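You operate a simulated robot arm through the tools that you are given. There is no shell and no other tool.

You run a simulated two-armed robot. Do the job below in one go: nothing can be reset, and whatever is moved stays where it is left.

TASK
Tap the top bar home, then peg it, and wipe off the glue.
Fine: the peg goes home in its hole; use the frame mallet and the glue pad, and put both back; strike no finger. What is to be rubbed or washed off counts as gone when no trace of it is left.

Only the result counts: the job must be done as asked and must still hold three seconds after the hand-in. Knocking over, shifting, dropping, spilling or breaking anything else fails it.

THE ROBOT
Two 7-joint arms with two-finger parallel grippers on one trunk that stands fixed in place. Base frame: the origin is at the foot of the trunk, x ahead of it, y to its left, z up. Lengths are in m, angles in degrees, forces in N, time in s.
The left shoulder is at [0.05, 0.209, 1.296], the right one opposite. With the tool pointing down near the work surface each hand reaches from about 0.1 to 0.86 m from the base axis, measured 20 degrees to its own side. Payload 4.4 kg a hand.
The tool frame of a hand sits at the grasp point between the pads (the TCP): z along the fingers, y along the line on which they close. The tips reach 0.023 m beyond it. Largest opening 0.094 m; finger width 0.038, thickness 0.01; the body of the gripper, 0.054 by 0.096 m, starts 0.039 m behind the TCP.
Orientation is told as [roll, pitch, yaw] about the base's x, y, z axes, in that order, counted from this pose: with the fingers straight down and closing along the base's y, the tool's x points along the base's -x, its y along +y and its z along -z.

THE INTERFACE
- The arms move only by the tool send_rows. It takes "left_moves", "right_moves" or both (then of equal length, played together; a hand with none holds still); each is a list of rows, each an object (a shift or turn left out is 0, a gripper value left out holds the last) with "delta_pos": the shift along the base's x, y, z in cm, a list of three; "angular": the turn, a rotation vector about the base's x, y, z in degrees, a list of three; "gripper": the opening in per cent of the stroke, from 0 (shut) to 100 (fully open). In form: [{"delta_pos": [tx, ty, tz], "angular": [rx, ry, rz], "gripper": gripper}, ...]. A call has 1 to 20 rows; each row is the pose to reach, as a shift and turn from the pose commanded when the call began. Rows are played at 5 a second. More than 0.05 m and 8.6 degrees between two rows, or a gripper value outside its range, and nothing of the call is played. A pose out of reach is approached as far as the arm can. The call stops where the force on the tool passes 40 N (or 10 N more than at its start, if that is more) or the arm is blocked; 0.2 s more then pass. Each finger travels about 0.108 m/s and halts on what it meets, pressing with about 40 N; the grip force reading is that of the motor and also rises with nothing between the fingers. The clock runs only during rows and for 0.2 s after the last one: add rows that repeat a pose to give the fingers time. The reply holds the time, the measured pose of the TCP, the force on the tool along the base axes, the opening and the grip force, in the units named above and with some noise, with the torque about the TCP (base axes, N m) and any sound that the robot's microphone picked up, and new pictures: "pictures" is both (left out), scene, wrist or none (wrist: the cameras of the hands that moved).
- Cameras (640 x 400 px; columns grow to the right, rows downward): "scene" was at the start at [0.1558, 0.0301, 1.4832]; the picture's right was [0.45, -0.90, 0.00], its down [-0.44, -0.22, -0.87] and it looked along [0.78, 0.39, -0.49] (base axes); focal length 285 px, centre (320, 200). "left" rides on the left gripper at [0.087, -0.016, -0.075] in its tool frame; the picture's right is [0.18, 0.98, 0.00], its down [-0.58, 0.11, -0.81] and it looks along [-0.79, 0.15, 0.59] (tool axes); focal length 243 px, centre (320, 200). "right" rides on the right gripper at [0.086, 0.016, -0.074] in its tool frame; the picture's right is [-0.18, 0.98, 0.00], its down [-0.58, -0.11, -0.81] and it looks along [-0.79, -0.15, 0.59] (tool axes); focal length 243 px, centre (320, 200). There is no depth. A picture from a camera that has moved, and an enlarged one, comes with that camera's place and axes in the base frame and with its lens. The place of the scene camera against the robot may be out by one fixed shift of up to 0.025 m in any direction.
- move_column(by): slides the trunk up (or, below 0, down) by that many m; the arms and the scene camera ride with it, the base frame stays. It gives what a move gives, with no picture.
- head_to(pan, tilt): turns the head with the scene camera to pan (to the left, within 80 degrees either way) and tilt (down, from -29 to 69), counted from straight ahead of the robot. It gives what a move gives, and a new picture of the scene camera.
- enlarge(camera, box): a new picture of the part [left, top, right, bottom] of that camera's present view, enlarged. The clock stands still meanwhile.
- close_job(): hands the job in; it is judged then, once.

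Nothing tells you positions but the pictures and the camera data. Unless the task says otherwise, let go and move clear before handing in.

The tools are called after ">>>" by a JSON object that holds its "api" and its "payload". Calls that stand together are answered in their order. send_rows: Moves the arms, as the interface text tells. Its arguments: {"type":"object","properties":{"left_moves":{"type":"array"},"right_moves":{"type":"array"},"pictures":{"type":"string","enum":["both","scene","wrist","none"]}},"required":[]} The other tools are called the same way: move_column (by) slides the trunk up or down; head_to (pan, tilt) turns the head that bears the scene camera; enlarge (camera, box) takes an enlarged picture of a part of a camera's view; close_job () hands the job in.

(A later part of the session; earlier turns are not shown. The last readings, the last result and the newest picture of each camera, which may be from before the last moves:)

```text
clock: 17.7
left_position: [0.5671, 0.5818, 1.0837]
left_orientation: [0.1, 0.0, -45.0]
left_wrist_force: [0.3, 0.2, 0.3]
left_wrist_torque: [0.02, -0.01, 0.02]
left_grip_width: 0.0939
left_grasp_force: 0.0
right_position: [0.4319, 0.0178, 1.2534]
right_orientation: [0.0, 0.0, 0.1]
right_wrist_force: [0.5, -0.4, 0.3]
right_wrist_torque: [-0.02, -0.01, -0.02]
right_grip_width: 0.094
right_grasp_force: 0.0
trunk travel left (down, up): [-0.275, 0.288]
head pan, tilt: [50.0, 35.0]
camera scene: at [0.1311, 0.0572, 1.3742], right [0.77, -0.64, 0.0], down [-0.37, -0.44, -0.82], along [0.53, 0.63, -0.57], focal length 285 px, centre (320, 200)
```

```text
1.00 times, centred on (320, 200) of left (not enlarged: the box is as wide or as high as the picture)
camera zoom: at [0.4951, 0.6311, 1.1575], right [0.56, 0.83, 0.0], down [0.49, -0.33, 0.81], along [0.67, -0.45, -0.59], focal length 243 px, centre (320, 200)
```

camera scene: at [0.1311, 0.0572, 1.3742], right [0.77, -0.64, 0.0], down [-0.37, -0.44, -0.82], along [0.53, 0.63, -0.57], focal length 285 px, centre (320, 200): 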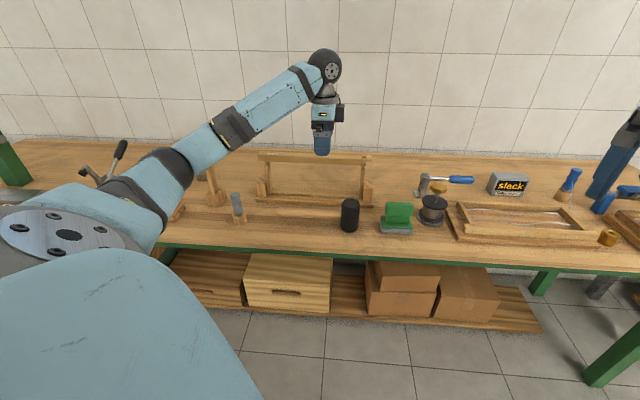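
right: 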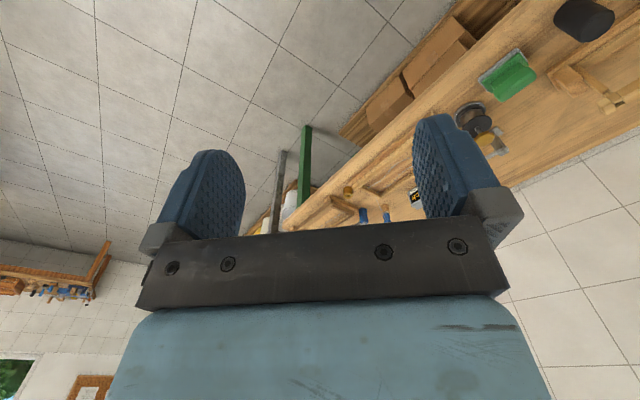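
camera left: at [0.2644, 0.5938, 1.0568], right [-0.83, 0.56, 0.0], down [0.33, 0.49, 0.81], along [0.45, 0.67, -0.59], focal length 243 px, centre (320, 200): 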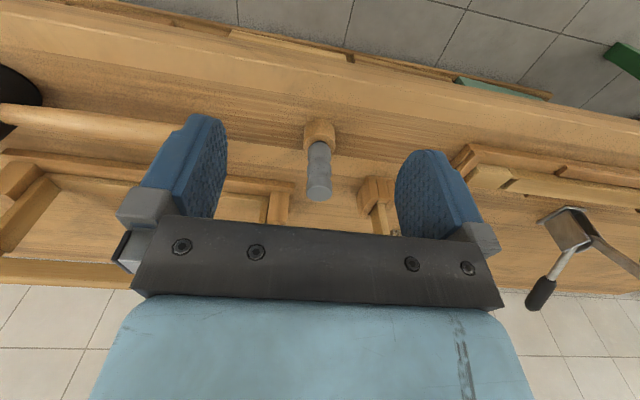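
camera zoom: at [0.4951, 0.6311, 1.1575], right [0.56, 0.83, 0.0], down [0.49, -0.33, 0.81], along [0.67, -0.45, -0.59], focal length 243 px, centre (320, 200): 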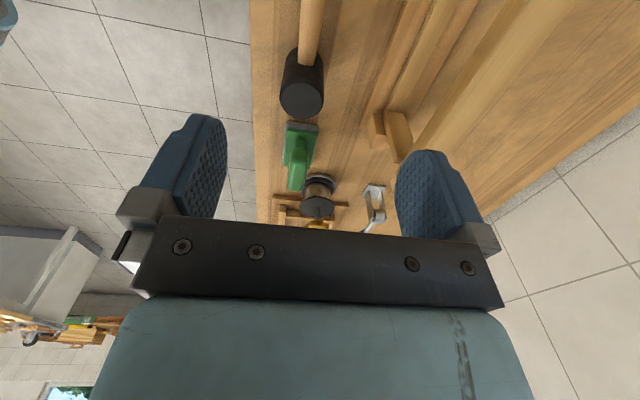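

The mallet handle is right below the left gripper, axis at about z 0.835. I go down over it with open fingers, stopping to check before closing.

>>> {"api": "send_rows", "payload": {"left_moves": [{"delta_pos": [0, -0.3, -4]}, {"delta_pos": [-0.1, -0.7, -8]}, {"delta_pos": [-0.1, -0.7, -12]}, {"delta_pos": [-0.1, -0.7, -16]}, {"delta_pos": [-0.1, -0.7, -19]}, {"delta_pos": [-0.1, -0.7, -22]}, {"delta_pos": [-0.1, -0.7, -24.9]}, {"delta_pos": [-0.1, -0.7, -24.9]}], "pictures": "both"}}

```text
clock: 19.5
left_position: [0.566, 0.5746, 0.8345]
left_orientation: [0.2, 0.0, -44.9]
left_wrist_force: [-0.1, 1.0, -0.3]
left_wrist_torque: [0.01, 0.01, 0.0]
left_grip_width: 0.0941
left_grasp_force: 0.1
right_position: [0.4331, 0.0176, 1.2532]
right_orientation: [-0.1, 0.0, 0.0]
right_wrist_force: [-0.4, -0.3, -0.1]
right_wrist_torque: [-0.03, 0.03, -0.01]
right_grip_width: 0.0938
right_grasp_force: 0.1
trunk travel left (down, up): [-0.275, 0.288]
head pan, tilt: [50.0, 35.0]
camera scene: at [0.131, 0.0569, 1.3743], right [0.77, -0.64, 0.0], down [-0.37, -0.44, -0.82], along [0.53, 0.63, -0.57], focal length 285 px, centre (320, 200)
camera left: at [0.4946, 0.624, 0.9078], right [0.56, 0.83, 0.0], down [0.49, -0.33, 0.81], along [0.67, -0.45, -0.59], focal length 243 px, centre (320, 200)
```

scene: 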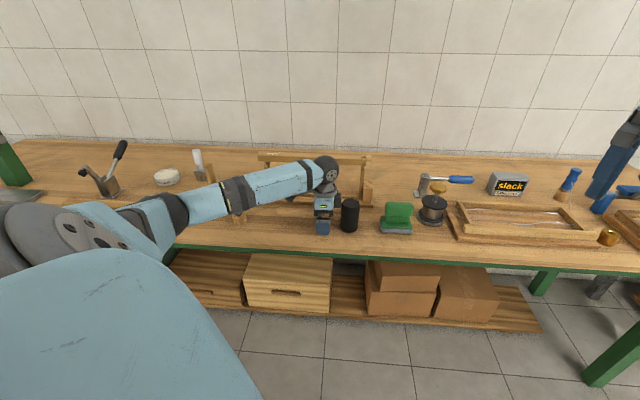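
left: 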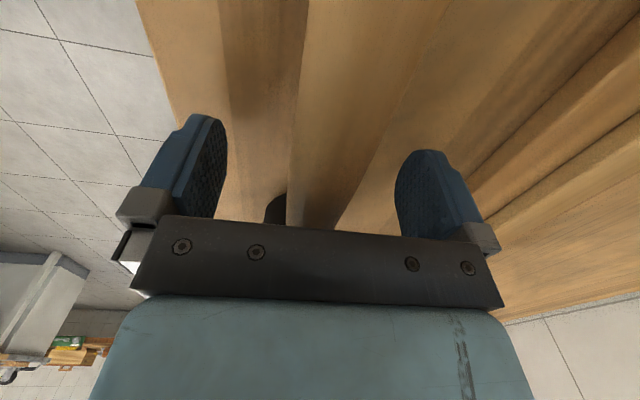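

The handle lies between the fingers. Before closing I check that the forearm has not touched the peg stand or the stick behind it.

>>> {"api": "enlarge", "payload": {"camera": "scene", "box": [160, 130, 360, 260]}}

>>> {"api": "head_to", "payload": {"pan": 75, "tilt": 35}}

```text
3.08 times, centred on (260, 195) of scene
camera zoom: at [0.131, 0.0569, 1.3743], right [0.77, -0.64, 0.0], down [-0.37, -0.44, -0.82], along [0.53, 0.63, -0.57], focal length 878 px, centre (505, 215)
```

zoom: 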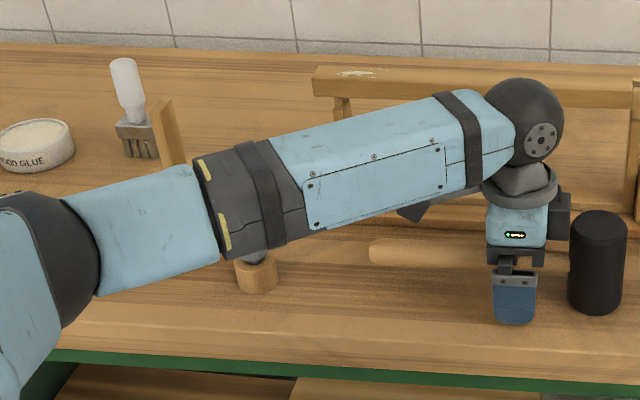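

```text
clock: 20.4
left_position: [0.5667, 0.5742, 0.8343]
left_orientation: [0.1, 0.1, -45.0]
left_wrist_force: [0.2, -0.1, -0.2]
left_wrist_torque: [0.0, 0.01, -0.01]
left_grip_width: 0.0941
left_grasp_force: 0.1
right_position: [0.433, 0.0194, 1.2536]
right_orientation: [0.0, -0.1, 0.0]
right_wrist_force: [-0.6, -0.3, -0.1]
right_wrist_torque: [0.0, 0.0, 0.0]
right_grip_width: 0.0939
right_grasp_force: 0.0
trunk travel left (down, up): [-0.275, 0.288]
head pan, tilt: [75.0, 35.0]
camera scene: at [0.0974, 0.0747, 1.3742], right [0.97, -0.26, 0.0], down [-0.15, -0.55, -0.82], along [0.21, 0.79, -0.57], focal length 285 px, centre (320, 200)
```

scene: 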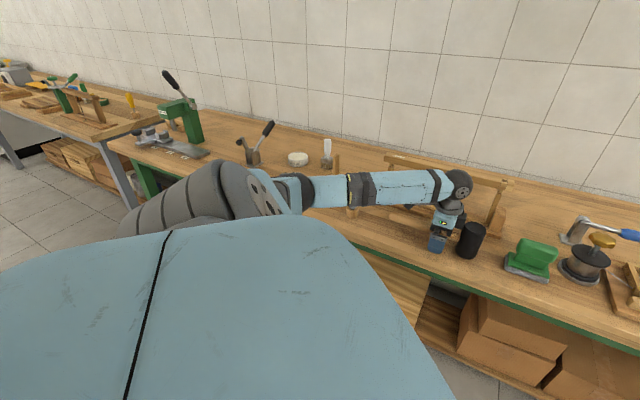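

The forearm stays clear in front of the peg stand. I close the gripper on the handle.

>>> {"api": "send_rows", "payload": {"left_moves": [{"gripper": 0}, {"gripper": 0}, {"gripper": 0}, {"gripper": 0}], "pictures": "wrist"}}

```text
clock: 21.4
left_position: [0.567, 0.5728, 0.8335]
left_orientation: [0.0, 0.0, -44.9]
left_wrist_force: [-2.8, -2.4, -0.2]
left_wrist_torque: [-0.22, -0.03, -0.4]
left_grip_width: 0.0266
left_grasp_force: 40.1
right_position: [0.432, 0.0188, 1.2534]
right_orientation: [0.0, 0.2, 0.0]
right_wrist_force: [0.7, -0.1, 0.4]
right_wrist_torque: [-0.02, -0.01, 0.01]
right_grip_width: 0.094
right_grasp_force: 0.0
trunk travel left (down, up): [-0.275, 0.288]
head pan, tilt: [75.0, 35.0]
camera left: at [0.4945, 0.6238, 0.908], right [0.56, 0.83, 0.0], down [0.49, -0.33, 0.81], along [0.67, -0.45, -0.59], focal length 243 px, centre (320, 200)
```

left: 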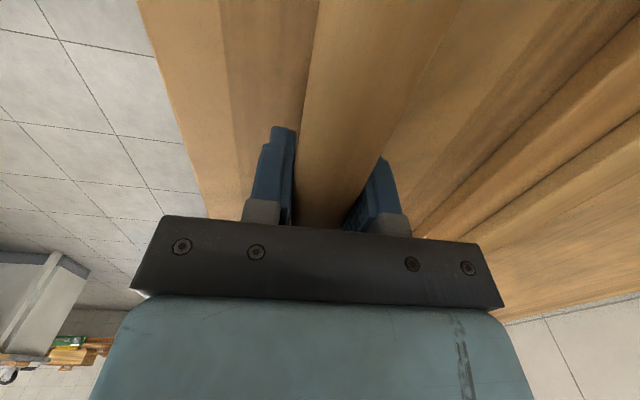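

Handle is gripped at 2.7 cm width. I lift slowly and read the weight.

>>> {"api": "send_rows", "payload": {"left_moves": [{"delta_pos": [0, 0, 1], "gripper": 0}, {"delta_pos": [0, 0, 2]}, {"delta_pos": [0, 0, 4]}, {"delta_pos": [0, 0, 6]}, {"delta_pos": [0, 0, 6]}], "pictures": "both"}}

>>> {"api": "head_to", "payload": {"pan": 50, "tilt": 35}}

>>> {"api": "enlarge", "payload": {"camera": "scene", "box": [220, 130, 400, 260]}}

```text
clock: 22.6
left_position: [0.5672, 0.5734, 0.8926]
left_orientation: [0.0, 0.1, -44.9]
left_wrist_force: [-0.9, -0.9, -4.5]
left_wrist_torque: [0.19, 0.27, -0.02]
left_grip_width: 0.0266
left_grasp_force: 40.7
right_position: [0.4332, 0.0188, 1.2513]
right_orientation: [-0.1, 0.0, 0.0]
right_wrist_force: [-0.5, 0.3, 0.5]
right_wrist_torque: [-0.03, 0.03, 0.01]
right_grip_width: 0.0939
right_grasp_force: 0.0
trunk travel left (down, up): [-0.275, 0.288]
head pan, tilt: [75.0, 35.0]
camera scene: at [0.0981, 0.0755, 1.3741], right [0.97, -0.26, 0.0], down [-0.15, -0.55, -0.82], along [0.21, 0.79, -0.57], focal length 285 px, centre (320, 200)
camera left: at [0.4943, 0.6237, 0.9674], right [0.56, 0.83, 0.0], down [0.49, -0.33, 0.81], along [0.67, -0.45, -0.59], focal length 243 px, centre (320, 200)
```

scene: 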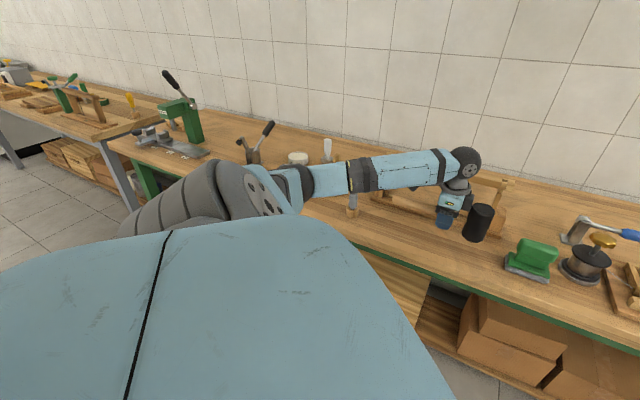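
left: 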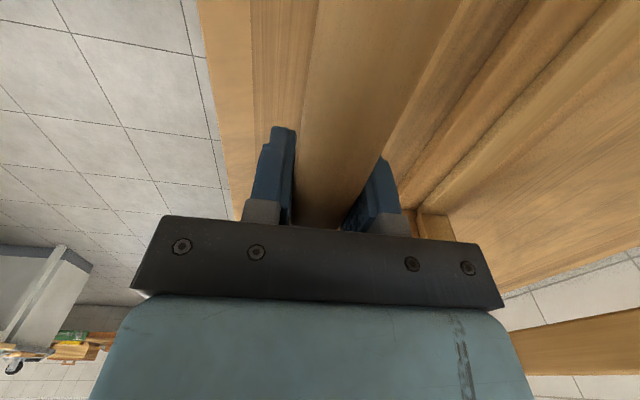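

```text
clock: 23.5
left_position: [0.5667, 0.5741, 0.8924]
left_orientation: [0.0, 0.0, -44.8]
left_wrist_force: [0.5, 0.1, -4.0]
left_wrist_torque: [0.25, 0.19, -0.02]
left_grip_width: 0.0264
left_grasp_force: 40.1
right_position: [0.4322, 0.0184, 1.2536]
right_orientation: [0.0, -0.1, -0.1]
right_wrist_force: [-0.4, -1.0, 0.6]
right_wrist_torque: [0.01, -0.01, 0.01]
right_grip_width: 0.0942
right_grasp_force: 0.2
trunk travel left (down, up): [-0.275, 0.288]
head pan, tilt: [50.0, 35.0]
camera scene: at [0.1317, 0.0577, 1.3741], right [0.77, -0.64, 0.0], down [-0.37, -0.44, -0.82], along [0.53, 0.63, -0.57], focal length 285 px, centre (320, 200)
```

scene: 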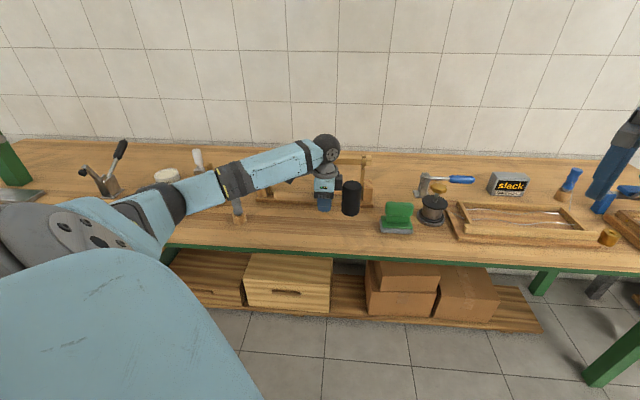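

```text
3.08 times, centred on (310, 195) of scene
camera zoom: at [0.1317, 0.0577, 1.3741], right [0.77, -0.64, 0.0], down [-0.37, -0.44, -0.82], along [0.53, 0.63, -0.57], focal length 878 px, centre (351, 215)
```

zoom: 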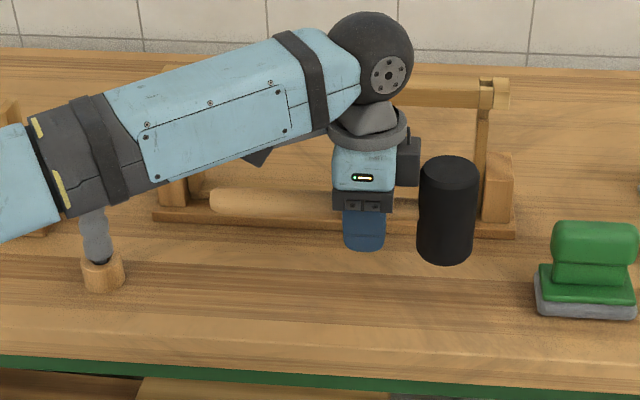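

The mallet hangs level (about 0.43 kg). I raise it and bring its head over the middle of the top bar, above it.

>>> {"api": "send_rows", "payload": {"left_moves": [{"delta_pos": [0, 0, 4.7]}, {"delta_pos": [0, 0, 9.4]}, {"delta_pos": [0, 0, 14.1]}, {"delta_pos": [0, 0, 18.7]}, {"delta_pos": [0.5, 4.5, 18.7]}, {"delta_pos": [1, 9, 18.7]}, {"delta_pos": [1.4, 13.5, 18.7]}, {"delta_pos": [1.8, 18.1, 18.7]}, {"delta_pos": [1.8, 18.1, 18.7]}, {"delta_pos": [1.8, 18.1, 18.7]}], "pictures": "both"}}

>>> {"api": "enlarge", "payload": {"camera": "scene", "box": [230, 100, 410, 220]}}

```text
clock: 25.7
left_position: [0.5837, 0.7556, 1.0799]
left_orientation: [0.1, 0.0, -44.9]
left_wrist_force: [0.3, 0.0, -3.3]
left_wrist_torque: [0.2, 0.22, 0.01]
left_grip_width: 0.0264
left_grasp_force: 40.1
right_position: [0.4328, 0.0202, 1.2525]
right_orientation: [0.0, 0.0, 0.0]
right_wrist_force: [0.2, 0.8, 0.3]
right_wrist_torque: [0.0, -0.01, 0.02]
right_grip_width: 0.0939
right_grasp_force: 0.2
trunk travel left (down, up): [-0.275, 0.288]
head pan, tilt: [50.0, 35.0]
camera scene: at [0.1318, 0.0582, 1.3741], right [0.77, -0.64, 0.0], down [-0.37, -0.44, -0.82], along [0.53, 0.63, -0.57], focal length 285 px, centre (320, 200)
camera left: at [0.5111, 0.8048, 1.1544], right [0.56, 0.83, 0.0], down [0.49, -0.33, 0.81], along [0.67, -0.45, -0.59], focal length 243 px, centre (320, 200)
```

scene: 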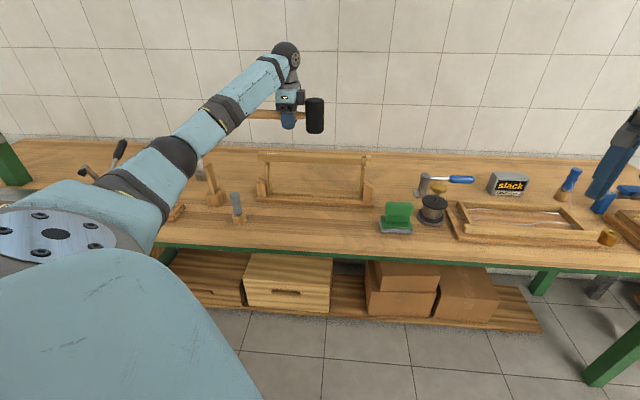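
left: 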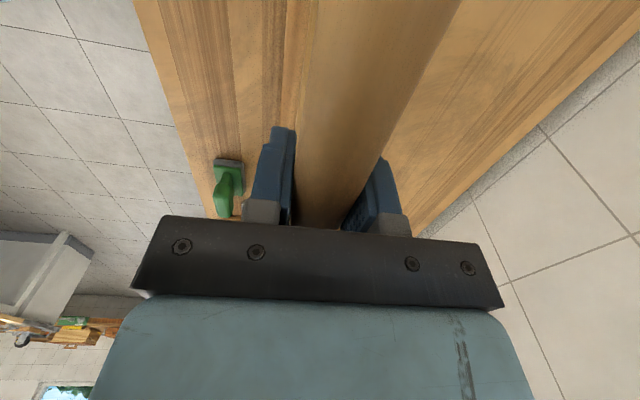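

```text
3.33 times, centred on (320, 160) of scene
camera zoom: at [0.1318, 0.0582, 1.3741], right [0.77, -0.64, 0.0], down [-0.37, -0.44, -0.82], along [0.53, 0.63, -0.57], focal length 951 px, centre (320, 333)
```

zoom: 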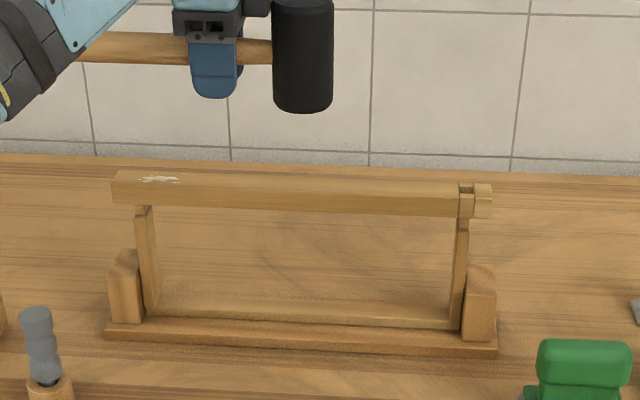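

The head is over the bar's middle, about 6 cm above it, and both ends of the bar show the neck below (bar still high). I give a first tap straight down.

>>> {"api": "send_rows", "payload": {"left_moves": [{"delta_pos": [0, 0, 2.5]}, {"delta_pos": [0, 0, -2]}, {"delta_pos": [0, 0, -6.9]}, {"delta_pos": [0, 0, -3]}, {"delta_pos": [0, 0, 0]}, {"delta_pos": [0, 0, 0]}], "pictures": "scene"}}

>>> {"api": "enlarge", "payload": {"camera": "scene", "box": [230, 100, 410, 220]}}

```text
clock: 27.1
left_position: [0.5836, 0.7565, 1.081]
left_orientation: [0.0, 0.1, -44.9]
left_wrist_force: [0.7, -0.4, -3.8]
left_wrist_torque: [0.21, 0.22, 0.0]
left_grip_width: 0.0266
left_grasp_force: 40.0
right_position: [0.432, 0.0195, 1.2532]
right_orientation: [0.0, 0.0, 0.0]
right_wrist_force: [0.1, 0.3, 0.5]
right_wrist_torque: [0.02, 0.04, 0.02]
right_grip_width: 0.0941
right_grasp_force: 0.0
trunk travel left (down, up): [-0.275, 0.288]
head pan, tilt: [50.0, 35.0]
camera scene: at [0.1317, 0.0577, 1.3741], right [0.77, -0.64, 0.0], down [-0.37, -0.44, -0.82], along [0.53, 0.63, -0.57], focal length 285 px, centre (320, 200)
```

scene: 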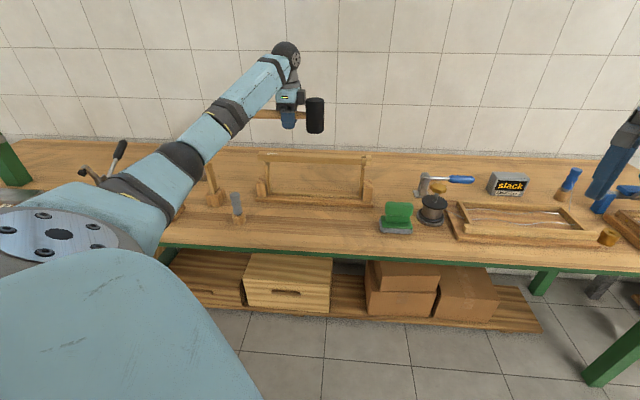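

```text
3.33 times, centred on (320, 160) of scene
camera zoom: at [0.1317, 0.0577, 1.3741], right [0.77, -0.64, 0.0], down [-0.37, -0.44, -0.82], along [0.53, 0.63, -0.57], focal length 951 px, centre (320, 333)
```

zoom: 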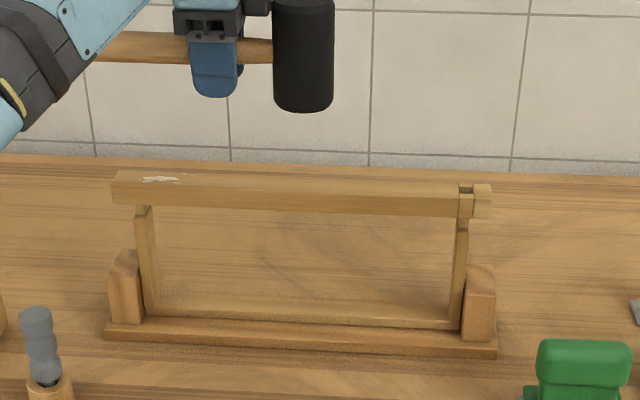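

That tap did not reach the bar (no force, no sound, no change). I strike again, going deeper.

>>> {"api": "send_rows", "payload": {"left_moves": [{"delta_pos": [0, 0, 2.5]}, {"delta_pos": [0, 0, -2.4]}, {"delta_pos": [0, 0, -7.2]}, {"delta_pos": [0, 0, -9]}, {"delta_pos": [0, 0, -5]}, {"delta_pos": [0, 0, 0]}, {"delta_pos": [0, 0, 0]}], "pictures": "scene"}}

>>> {"api": "enlarge", "payload": {"camera": "scene", "box": [230, 100, 410, 220]}}

```text
clock: 28.7
left_position: [0.5855, 0.757, 1.0772]
left_orientation: [0.1, -0.1, -44.8]
left_wrist_force: [0.6, 0.7, -5.6]
left_wrist_torque: [0.21, 0.22, 0.04]
left_grip_width: 0.0264
left_grasp_force: 40.4
right_position: [0.4333, 0.0205, 1.2529]
right_orientation: [-0.1, 0.1, 0.0]
right_wrist_force: [-1.2, -0.2, -0.1]
right_wrist_torque: [-0.02, 0.06, 0.0]
right_grip_width: 0.0938
right_grasp_force: 0.2
trunk travel left (down, up): [-0.275, 0.288]
head pan, tilt: [50.0, 35.0]
camera scene: at [0.1326, 0.0593, 1.3738], right [0.77, -0.64, 0.0], down [-0.37, -0.44, -0.82], along [0.53, 0.63, -0.58], focal length 285 px, centre (320, 200)
```

scene: 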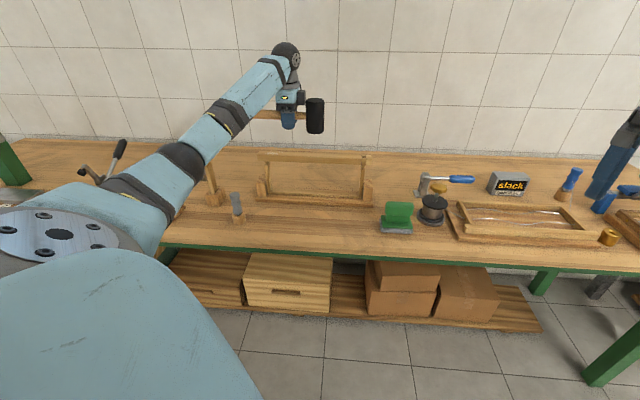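

```text
3.33 times, centred on (320, 160) of scene
camera zoom: at [0.1326, 0.0593, 1.3738], right [0.77, -0.64, 0.0], down [-0.37, -0.44, -0.82], along [0.53, 0.63, -0.58], focal length 951 px, centre (320, 333)
```

zoom: 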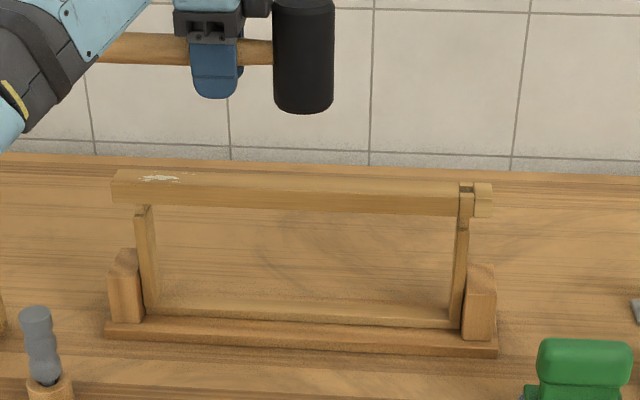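

Still no sign of contact. I lower the head slowly to find where it actually touches the bar.

>>> {"api": "send_rows", "payload": {"left_moves": [{"delta_pos": [0, 0, -2]}, {"delta_pos": [0, 0, -4]}, {"delta_pos": [0, 0, -5]}, {"delta_pos": [0, 0, -5.5]}, {"delta_pos": [0, 0, -5.5]}], "pictures": "both"}}

>>> {"api": "enlarge", "payload": {"camera": "scene", "box": [230, 100, 410, 220]}}

```text
clock: 29.9
left_position: [0.586, 0.7553, 1.0268]
left_orientation: [0.0, 0.1, -44.9]
left_wrist_force: [-1.0, 0.0, -5.0]
left_wrist_torque: [0.23, 0.21, -0.04]
left_grip_width: 0.0264
left_grasp_force: 39.9
right_position: [0.4331, 0.0187, 1.2526]
right_orientation: [0.1, 0.0, 0.0]
right_wrist_force: [0.2, -0.2, 0.7]
right_wrist_torque: [0.01, 0.0, 0.01]
right_grip_width: 0.0943
right_grasp_force: 0.1
trunk travel left (down, up): [-0.275, 0.288]
head pan, tilt: [50.0, 35.0]
camera scene: at [0.1316, 0.0575, 1.3742], right [0.77, -0.64, 0.0], down [-0.37, -0.44, -0.82], along [0.53, 0.63, -0.57], focal length 285 px, centre (320, 200)
camera left: at [0.5127, 0.8054, 1.1003], right [0.56, 0.83, 0.0], down [0.49, -0.33, 0.81], along [0.67, -0.45, -0.59], focal length 243 px, centre (320, 200)
```

scene: 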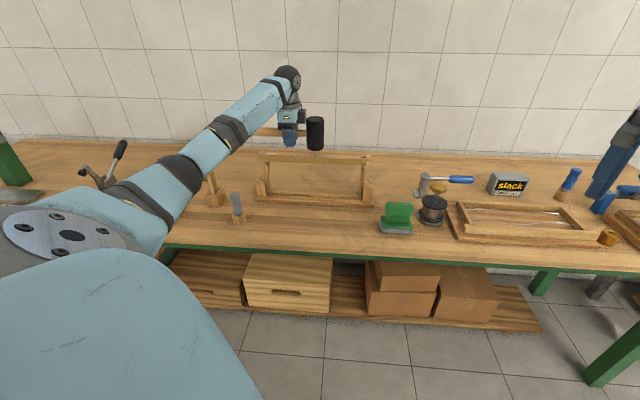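
left: 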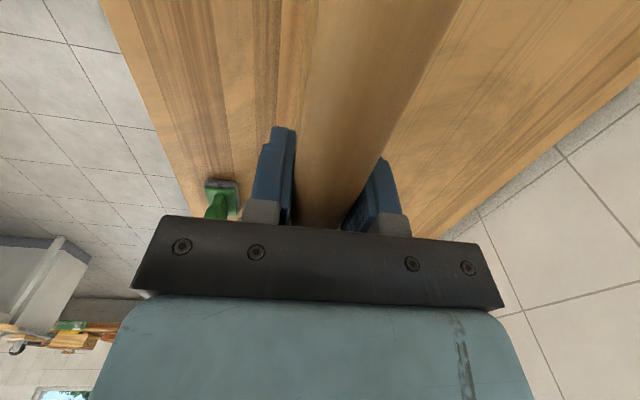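

```text
3.33 times, centred on (320, 160) of scene
camera zoom: at [0.1316, 0.0575, 1.3742], right [0.77, -0.64, 0.0], down [-0.37, -0.44, -0.82], along [0.53, 0.63, -0.57], focal length 951 px, centre (320, 333)
```

zoom: 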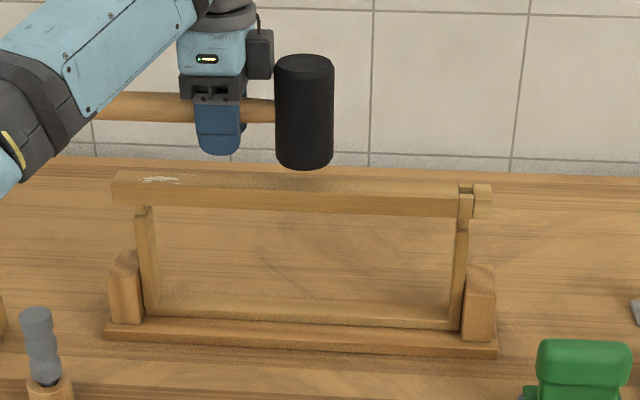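

The head bottom still looks about 2–3 cm off the bar in the picture; either it is higher or it sits behind the bar line. I enlarge the wrist view to see the bar relative to the handle.

>>> {"api": "enlarge", "payload": {"camera": "left", "box": [160, 0, 480, 220]}}

>>> {"api": "head_to", "payload": {"pan": 30, "tilt": 30}}

>>> {"api": "enlarge", "payload": {"camera": "scene", "box": [130, 90, 290, 210]}}

```text
1.82 times, centred on (320, 110) of left
camera zoom: at [0.5127, 0.8054, 1.1003], right [0.56, 0.83, 0.0], down [0.49, -0.33, 0.81], along [0.67, -0.45, -0.59], focal length 441 px, centre (320, 364)
```

zoom: 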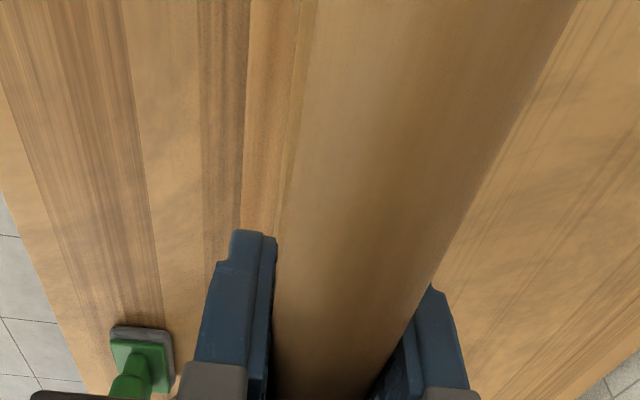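

```text
clock: 30.7
left_position: [0.5854, 0.7553, 1.0256]
left_orientation: [0.0, -0.1, -44.9]
left_wrist_force: [0.3, -0.1, -4.4]
left_wrist_torque: [0.19, 0.22, 0.01]
left_grip_width: 0.0266
left_grasp_force: 39.7
right_position: [0.4318, 0.019, 1.253]
right_orientation: [0.0, -0.1, 0.0]
right_wrist_force: [0.2, -0.4, -0.3]
right_wrist_torque: [0.0, 0.01, -0.02]
right_grip_width: 0.0943
right_grasp_force: 0.1
trunk travel left (down, up): [-0.275, 0.288]
head pan, tilt: [30.0, 30.0]
camera scene: at [0.1534, 0.0356, 1.3819], right [0.5, -0.87, 0.0], down [-0.43, -0.25, -0.87], along [0.75, 0.43, -0.5], focal length 285 px, centre (320, 200)
```

scene: 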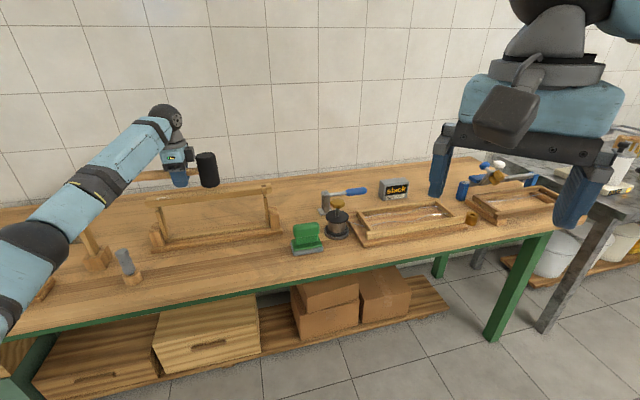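

```text
3.33 times, centred on (210, 150) of scene
camera zoom: at [0.1534, 0.0356, 1.3819], right [0.5, -0.87, 0.0], down [-0.43, -0.25, -0.87], along [0.75, 0.43, -0.5], focal length 951 px, centre (687, 367)
```

zoom: 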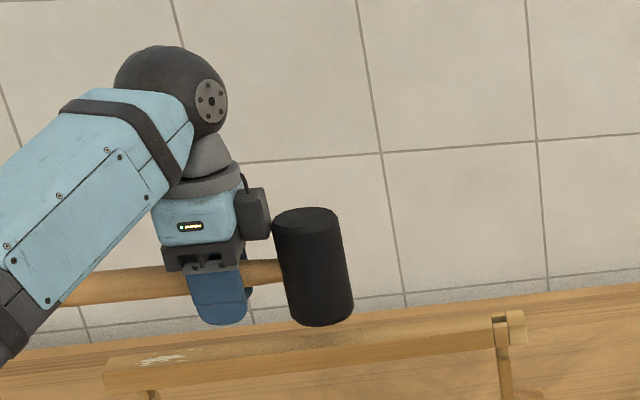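

The wrist view shows the bar lies right beneath the handle, so only the height is off. I descend in small steps to feel for contact.

>>> {"api": "send_rows", "payload": {"left_moves": [{"delta_pos": [0, 0, -0.5]}, {"delta_pos": [0, 0, -1]}, {"delta_pos": [0, 0, -1.5]}, {"delta_pos": [0, 0, -1.5]}, {"delta_pos": [0, 0, -1.5]}], "pictures": "scene"}}

>>> {"api": "enlarge", "payload": {"camera": "scene", "box": [130, 90, 290, 210]}}

```text
clock: 31.9
left_position: [0.5839, 0.7549, 1.0106]
left_orientation: [0.0, 0.0, -44.9]
left_wrist_force: [0.2, 0.0, -4.1]
left_wrist_torque: [0.22, 0.18, -0.01]
left_grip_width: 0.0266
left_grasp_force: 39.6
right_position: [0.4322, 0.0197, 1.2532]
right_orientation: [0.0, 0.0, 0.0]
right_wrist_force: [0.8, 0.5, 0.6]
right_wrist_torque: [-0.01, 0.01, -0.02]
right_grip_width: 0.0941
right_grasp_force: 0.0
trunk travel left (down, up): [-0.275, 0.288]
head pan, tilt: [30.0, 30.0]
camera scene: at [0.1535, 0.0355, 1.3819], right [0.5, -0.87, 0.0], down [-0.43, -0.25, -0.87], along [0.75, 0.43, -0.5], focal length 285 px, centre (320, 200)
```

scene: 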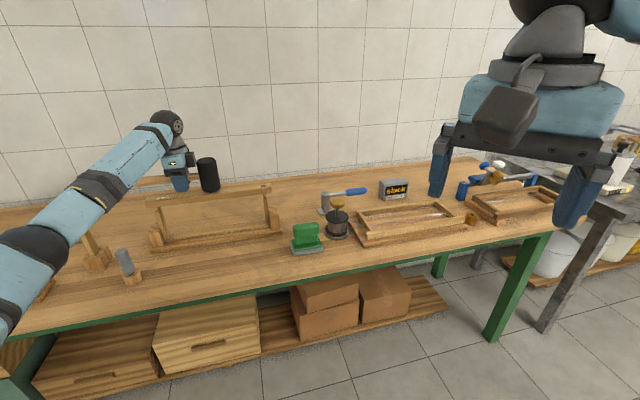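

```text
3.33 times, centred on (210, 150) of scene
camera zoom: at [0.1535, 0.0355, 1.3819], right [0.5, -0.87, 0.0], down [-0.43, -0.25, -0.87], along [0.75, 0.43, -0.5], focal length 951 px, centre (687, 367)
```

zoom: 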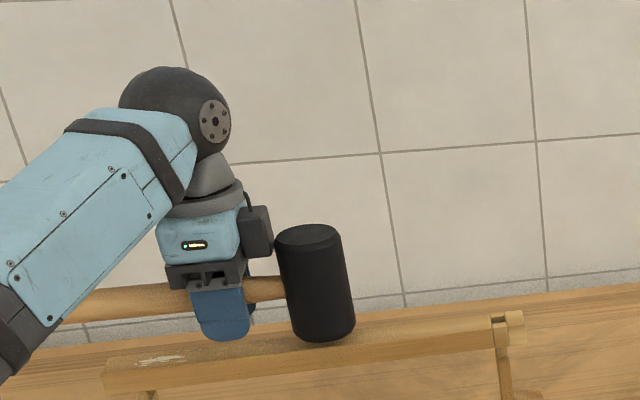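

Still free at z 1.0106, though the head now nearly covers the bar's top. I go on down in small steps.

>>> {"api": "send_rows", "payload": {"left_moves": [{"delta_pos": [0, 0, -0.4]}, {"delta_pos": [0, 0, -0.8]}, {"delta_pos": [0, 0, -1.2]}, {"delta_pos": [0, 0, -1.2]}], "pictures": "none"}}

>>> {"api": "enlarge", "payload": {"camera": "scene", "box": [130, 90, 290, 210]}}

```text
clock: 32.9
left_position: [0.5852, 0.7557, 1.0013]
left_orientation: [0.0, -0.1, -44.7]
left_wrist_force: [2.1, 2.7, 4.0]
left_wrist_torque: [-0.34, -0.38, 0.37]
left_grip_width: 0.0265
left_grasp_force: 39.7
right_position: [0.4323, 0.0186, 1.2529]
right_orientation: [0.0, -0.1, 0.1]
right_wrist_force: [-0.5, -1.1, 0.6]
right_wrist_torque: [0.02, 0.01, -0.02]
right_grip_width: 0.0942
right_grasp_force: 0.1
trunk travel left (down, up): [-0.275, 0.288]
head pan, tilt: [30.0, 30.0]
```

```text
3.33 times, centred on (210, 150) of scene
camera zoom: at [0.1529, 0.0349, 1.3822], right [0.5, -0.87, 0.0], down [-0.43, -0.25, -0.87], along [0.75, 0.43, -0.5], focal length 951 px, centre (687, 367)
```

zoom: 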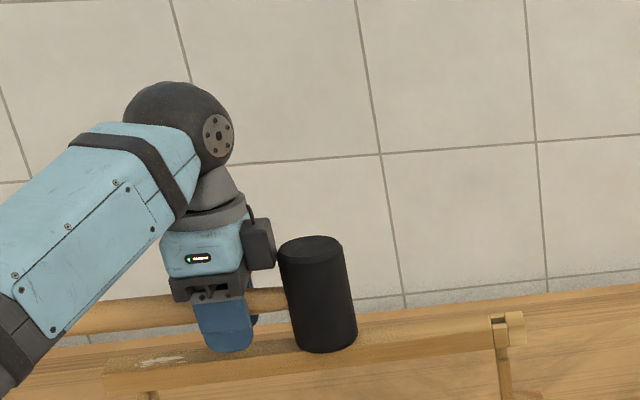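

Contact is at TCP z about 1.002. Now I raise about 7 cm and strike properly, so the blow is at full speed when it meets the bar.

>>> {"api": "send_rows", "payload": {"left_moves": [{"delta_pos": [0, 0, 3.5]}, {"delta_pos": [0, 0, 7]}, {"delta_pos": [0, 0, 7]}, {"delta_pos": [0, 0, 2.3]}, {"delta_pos": [0, 0, -2.4]}, {"delta_pos": [0, 0, 1.5]}, {"delta_pos": [0, 0, 6]}, {"delta_pos": [0, 0, 6]}], "pictures": "none"}}

>>> {"api": "enlarge", "payload": {"camera": "scene", "box": [130, 90, 290, 210]}}

```text
clock: 34.7
left_position: [0.584, 0.7551, 1.058]
left_orientation: [-0.2, 0.0, -44.9]
left_wrist_force: [0.2, 0.2, -5.0]
left_wrist_torque: [0.23, 0.22, 0.02]
left_grip_width: 0.0264
left_grasp_force: 39.8
right_position: [0.4342, 0.0204, 1.2516]
right_orientation: [-0.1, 0.1, 0.0]
right_wrist_force: [-0.1, 0.6, 0.4]
right_wrist_torque: [-0.01, 0.02, 0.02]
right_grip_width: 0.094
right_grasp_force: 0.0
trunk travel left (down, up): [-0.275, 0.288]
head pan, tilt: [30.0, 30.0]
```

```text
3.33 times, centred on (210, 150) of scene
camera zoom: at [0.1547, 0.037, 1.3816], right [0.5, -0.87, 0.0], down [-0.43, -0.25, -0.86], along [0.75, 0.43, -0.5], focal length 951 px, centre (687, 367)
```

zoom: 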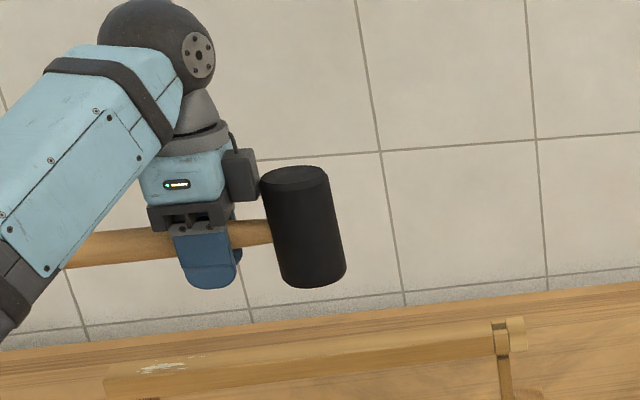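

I could not tell whether that blow landed fully; the arm lags the command. I strike again with the low pose held one row longer, then check.

>>> {"api": "send_rows", "payload": {"left_moves": [{"delta_pos": [0, 0, 2]}, {"delta_pos": [0, 0, 2]}, {"delta_pos": [0, 0, -2.9]}, {"delta_pos": [0, 0, -7.8]}, {"delta_pos": [0, 0, -7.8]}, {"delta_pos": [0, 0, -3]}, {"delta_pos": [0, 0, 0]}, {"delta_pos": [0, 0, 0]}], "pictures": "none"}}

>>> {"api": "enlarge", "payload": {"camera": "scene", "box": [130, 90, 290, 210]}}

```text
clock: 36.5
left_position: [0.5834, 0.7541, 1.0575]
left_orientation: [-0.1, 0.0, -44.9]
left_wrist_force: [-0.3, 0.3, -4.9]
left_wrist_torque: [0.2, 0.21, 0.02]
left_grip_width: 0.0265
left_grasp_force: 40.4
right_position: [0.4328, 0.0193, 1.2544]
right_orientation: [0.1, 0.0, -0.1]
right_wrist_force: [-0.2, 0.4, 0.2]
right_wrist_torque: [0.02, 0.01, -0.01]
right_grip_width: 0.0939
right_grasp_force: 0.1
trunk travel left (down, up): [-0.275, 0.288]
head pan, tilt: [30.0, 30.0]
```

```text
3.33 times, centred on (210, 150) of scene
camera zoom: at [0.1535, 0.0358, 1.3819], right [0.5, -0.87, 0.0], down [-0.43, -0.25, -0.87], along [0.75, 0.43, -0.5], focal length 951 px, centre (687, 367)
```

zoom: 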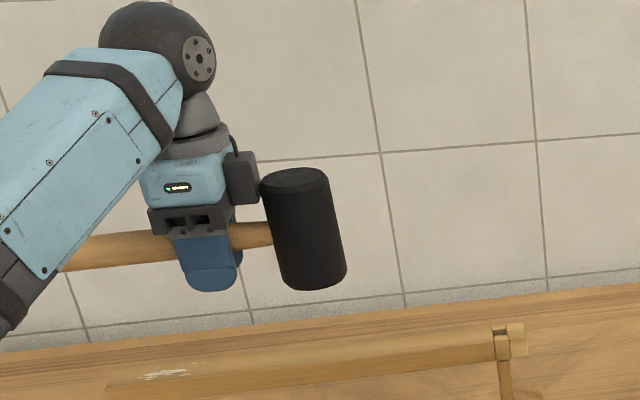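

The bar has come down now. I look at both ends from the front to see how much gap is left.

>>> {"api": "head_to", "payload": {"pan": 50, "tilt": 35}}

>>> {"api": "enlarge", "payload": {"camera": "scene", "box": [230, 100, 410, 220]}}

>>> {"api": "enlarge", "payload": {"camera": "scene", "box": [245, 140, 295, 175]}}

>>> {"api": "enlarge", "payload": {"camera": "scene", "box": [340, 140, 390, 175]}}

```text
clock: 37.4
left_position: [0.5829, 0.7533, 1.0576]
left_orientation: [-0.1, 0.0, -44.9]
left_wrist_force: [-0.3, -0.2, -4.0]
left_wrist_torque: [0.21, 0.21, -0.02]
left_grip_width: 0.0265
left_grasp_force: 39.9
right_position: [0.4334, 0.019, 1.2527]
right_orientation: [0.0, 0.0, 0.0]
right_wrist_force: [-0.4, -1.0, -1.0]
right_wrist_torque: [0.0, -0.02, -0.04]
right_grip_width: 0.0942
right_grasp_force: 0.0
trunk travel left (down, up): [-0.275, 0.288]
head pan, tilt: [50.0, 35.0]
camera scene: at [0.1318, 0.0578, 1.3741], right [0.77, -0.64, 0.0], down [-0.37, -0.44, -0.82], along [0.53, 0.63, -0.57], focal length 285 px, centre (320, 200)
```

scene: 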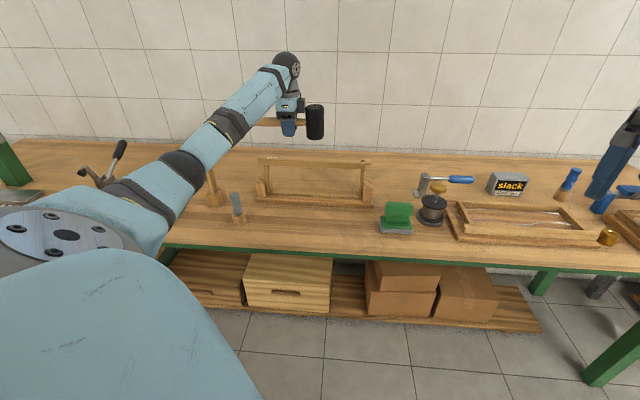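

```text
3.33 times, centred on (320, 160) of scene
camera zoom: at [0.1318, 0.0578, 1.3741], right [0.77, -0.64, 0.0], down [-0.37, -0.44, -0.82], along [0.53, 0.63, -0.57], focal length 951 px, centre (320, 333)
```

zoom: 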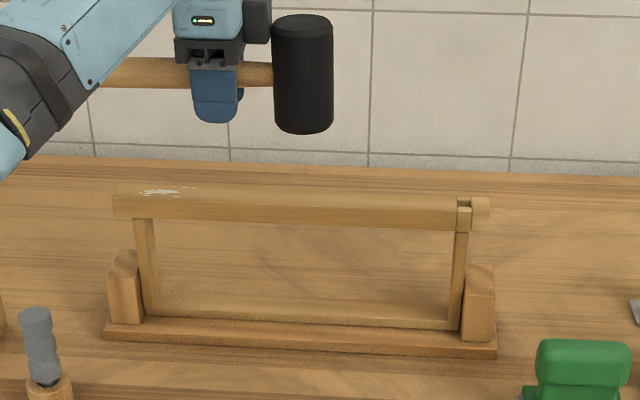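

```text
11.43 times, centred on (270, 158) of scene
camera zoom: at [0.1318, 0.0578, 1.3741], right [0.77, -0.64, 0.0], down [-0.37, -0.44, -0.82], along [0.53, 0.63, -0.57], focal length 3261 px, centre (891, 686)
```

zoom: 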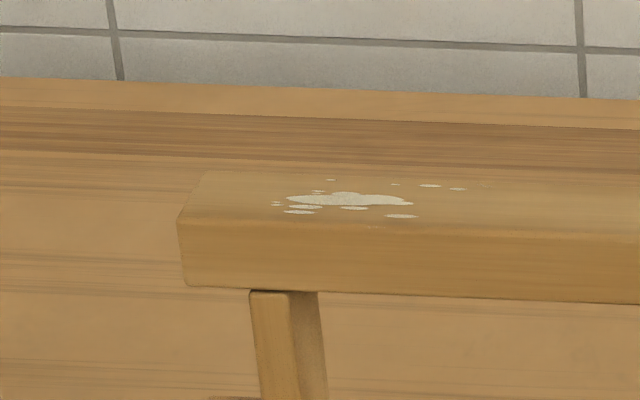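

```text
11.43 times, centred on (365, 158) of scene
camera zoom: at [0.1318, 0.0578, 1.3741], right [0.77, -0.64, 0.0], down [-0.37, -0.44, -0.82], along [0.53, 0.63, -0.57], focal length 3261 px, centre (-194, 686)
```

zoom: 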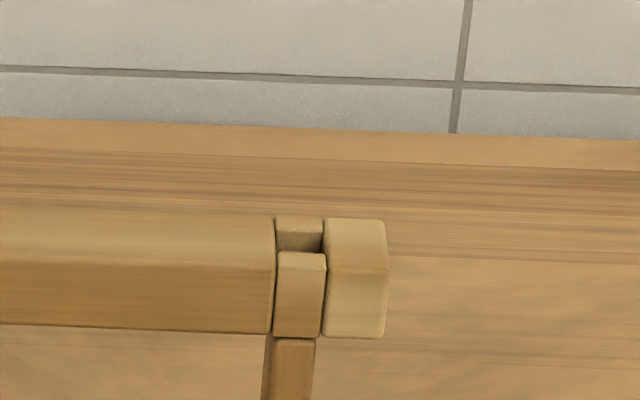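

Both ends now sit on the posts after that blow. I give one more tap to be sure it is fully home and compare.

>>> {"api": "send_rows", "payload": {"left_moves": [{"delta_pos": [0, 0, 1]}, {"delta_pos": [0, 0, 1]}, {"delta_pos": [0, 0, -3.9]}, {"delta_pos": [0, 0, -8.8]}, {"delta_pos": [0, 0, -8.8]}, {"delta_pos": [0, 0, -4]}, {"delta_pos": [0, 0, 0]}, {"delta_pos": [0, 0, 0]}], "pictures": "none"}}

>>> {"api": "enlarge", "payload": {"camera": "scene", "box": [245, 140, 295, 175]}}

>>> {"api": "enlarge", "payload": {"camera": "scene", "box": [340, 140, 390, 175]}}

```text
clock: 39.2
left_position: [0.5862, 0.7582, 1.0556]
left_orientation: [-0.3, 0.0, -44.9]
left_wrist_force: [1.6, 0.4, -5.2]
left_wrist_torque: [0.21, 0.22, 0.01]
left_grip_width: 0.0265
left_grasp_force: 39.5
right_position: [0.4329, 0.021, 1.2531]
right_orientation: [-0.1, 0.1, 0.0]
right_wrist_force: [0.3, 0.2, 0.3]
right_wrist_torque: [-0.03, 0.02, -0.01]
right_grip_width: 0.0941
right_grasp_force: 0.0
trunk travel left (down, up): [-0.275, 0.288]
head pan, tilt: [50.0, 35.0]
```

```text
11.43 times, centred on (270, 158) of scene
camera zoom: at [0.1326, 0.059, 1.3738], right [0.77, -0.64, 0.0], down [-0.37, -0.44, -0.82], along [0.53, 0.63, -0.58], focal length 3261 px, centre (891, 686)
```

zoom: 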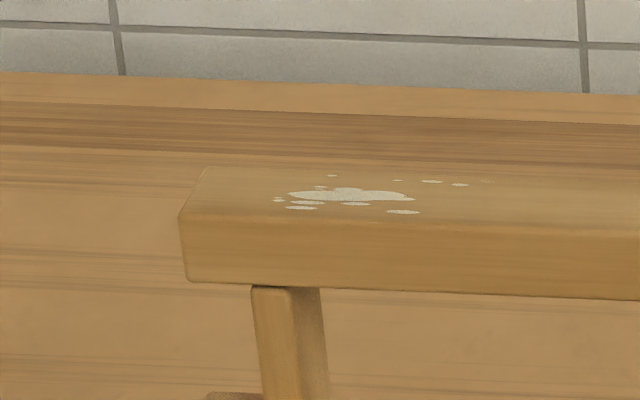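

```text
11.43 times, centred on (365, 158) of scene
camera zoom: at [0.1326, 0.059, 1.3738], right [0.77, -0.64, 0.0], down [-0.37, -0.44, -0.82], along [0.53, 0.63, -0.58], focal length 3261 px, centre (-194, 686)
```

zoom: 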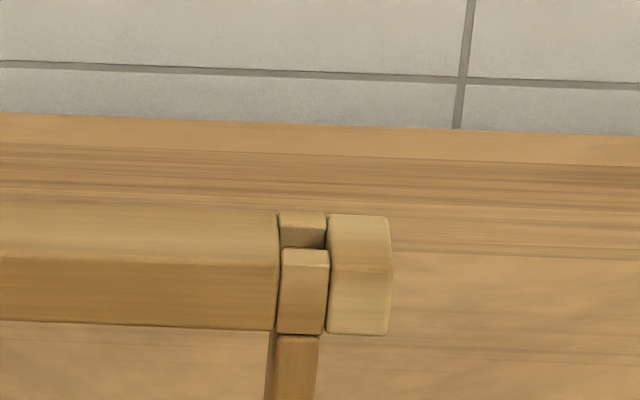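

The picture is unchanged after the second tap, so the bar is home. I now carry the mallet back to exactly where it stood.

>>> {"api": "send_rows", "payload": {"left_moves": [{"delta_pos": [0, 0, 1.5]}, {"delta_pos": [-0.4, -4.5, 1.5]}, {"delta_pos": [-0.9, -9, 1.5]}, {"delta_pos": [-1.4, -13.5, 1.5]}, {"delta_pos": [-1.8, -18.1, 1.5]}, {"delta_pos": [-1.8, -18.1, -3]}, {"delta_pos": [-1.8, -18.1, -7.5]}, {"delta_pos": [-1.8, -18.1, -12]}, {"delta_pos": [-1.8, -18.1, -16]}, {"delta_pos": [-1.8, -18.1, -19]}, {"delta_pos": [-1.8, -18.1, -21]}, {"delta_pos": [-1.8, -18.1, -21.5]}, {"delta_pos": [-1.8, -18.1, -21.5]}], "pictures": "none"}}

>>> {"api": "enlarge", "payload": {"camera": "scene", "box": [220, 130, 400, 260]}}

```text
clock: 42.0
left_position: [0.5647, 0.5742, 0.8435]
left_orientation: [0.0, 0.0, -44.9]
left_wrist_force: [-0.3, 0.0, -3.8]
left_wrist_torque: [0.17, 0.23, 0.02]
left_grip_width: 0.0262
left_grasp_force: 39.8
right_position: [0.4327, 0.0185, 1.2512]
right_orientation: [0.1, 0.0, 0.0]
right_wrist_force: [-0.2, 0.0, 0.2]
right_wrist_torque: [0.01, 0.0, -0.02]
right_grip_width: 0.0939
right_grasp_force: 0.0
trunk travel left (down, up): [-0.275, 0.288]
head pan, tilt: [50.0, 35.0]
```

```text
3.08 times, centred on (310, 195) of scene
camera zoom: at [0.1318, 0.0576, 1.3741], right [0.77, -0.64, 0.0], down [-0.37, -0.44, -0.82], along [0.53, 0.63, -0.57], focal length 878 px, centre (351, 215)
```

zoom: 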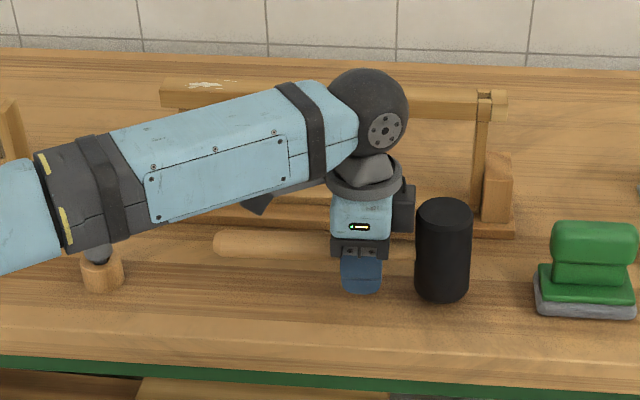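

The mallet is 1 cm above its place. I lower it gently and watch the force.

>>> {"api": "send_rows", "payload": {"left_moves": [{"delta_pos": [0, 0, -0.3]}, {"delta_pos": [0, 0, -0.6]}, {"delta_pos": [0, 0, -0.9]}, {"delta_pos": [0, 0, -0.9]}], "pictures": "none"}}

```text
clock: 43.0
left_position: [0.5661, 0.5746, 0.8354]
left_orientation: [0.1, 0.0, -44.9]
left_wrist_force: [0.2, -0.1, -5.3]
left_wrist_torque: [0.19, 0.19, -0.04]
left_grip_width: 0.0266
left_grasp_force: 40.1
right_position: [0.4324, 0.0191, 1.2527]
right_orientation: [0.1, 0.0, 0.1]
right_wrist_force: [0.4, -0.3, 0.6]
right_wrist_torque: [0.0, 0.0, 0.03]
right_grip_width: 0.0939
right_grasp_force: 0.0
trunk travel left (down, up): [-0.275, 0.288]
head pan, tilt: [50.0, 35.0]
```

>>> {"api": "send_rows", "payload": {"left_moves": [{"delta_pos": [0, 0, -0.1]}, {"delta_pos": [0, 0, -0.2]}, {"delta_pos": [0, 0, -0.3]}, {"delta_pos": [0, 0, -0.3]}], "pictures": "none"}}

```text
clock: 44.0
left_position: [0.567, 0.5741, 0.8309]
left_orientation: [0.1, 0.0, -44.9]
left_wrist_force: [-0.7, -0.2, -4.3]
left_wrist_torque: [0.22, 0.21, -0.03]
left_grip_width: 0.0264
left_grasp_force: 40.3
right_position: [0.4324, 0.0189, 1.2523]
right_orientation: [0.1, 0.0, -0.1]
right_wrist_force: [0.0, 0.4, -0.3]
right_wrist_torque: [0.02, 0.04, 0.0]
right_grip_width: 0.0937
right_grasp_force: 0.0
trunk travel left (down, up): [-0.275, 0.288]
head pan, tilt: [50.0, 35.0]
```

The mallet still hangs free, so it slid up a little in the grip during the blows. I go on down in small steps until the bench takes the weight.

>>> {"api": "send_rows", "payload": {"left_moves": [{"delta_pos": [0, 0, -0.2]}, {"delta_pos": [0, 0, -0.4]}, {"delta_pos": [0, 0, -0.4]}], "pictures": "wrist"}}

>>> {"api": "enlarge", "payload": {"camera": "scene", "box": [270, 160, 400, 250]}}

```text
clock: 44.8
left_position: [0.5669, 0.5743, 0.8296]
left_orientation: [0.0, -0.1, -44.9]
left_wrist_force: [2.2, 0.0, 0.9]
left_wrist_torque: [0.0, -0.07, 0.09]
left_grip_width: 0.0264
left_grasp_force: 39.8
right_position: [0.4319, 0.0176, 1.2525]
right_orientation: [0.0, 0.0, 0.2]
right_wrist_force: [1.2, -0.2, 0.1]
right_wrist_torque: [-0.03, -0.04, -0.01]
right_grip_width: 0.094
right_grasp_force: 0.0
trunk travel left (down, up): [-0.275, 0.288]
head pan, tilt: [50.0, 35.0]
camera left: at [0.4942, 0.6243, 0.9035], right [0.56, 0.83, 0.0], down [0.49, -0.33, 0.81], along [0.67, -0.45, -0.59], focal length 243 px, centre (320, 200)
```

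left: 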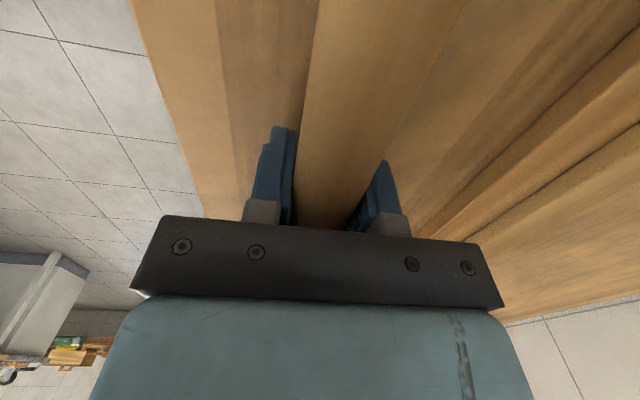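

```text
4.44 times, centred on (335, 205) of scene
camera zoom: at [0.1312, 0.057, 1.3743], right [0.77, -0.64, 0.0], down [-0.37, -0.44, -0.82], along [0.53, 0.63, -0.57], focal length 1268 px, centre (253, 178)
```

zoom: 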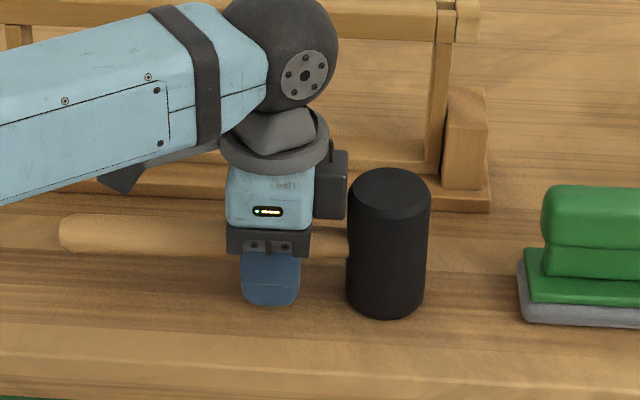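

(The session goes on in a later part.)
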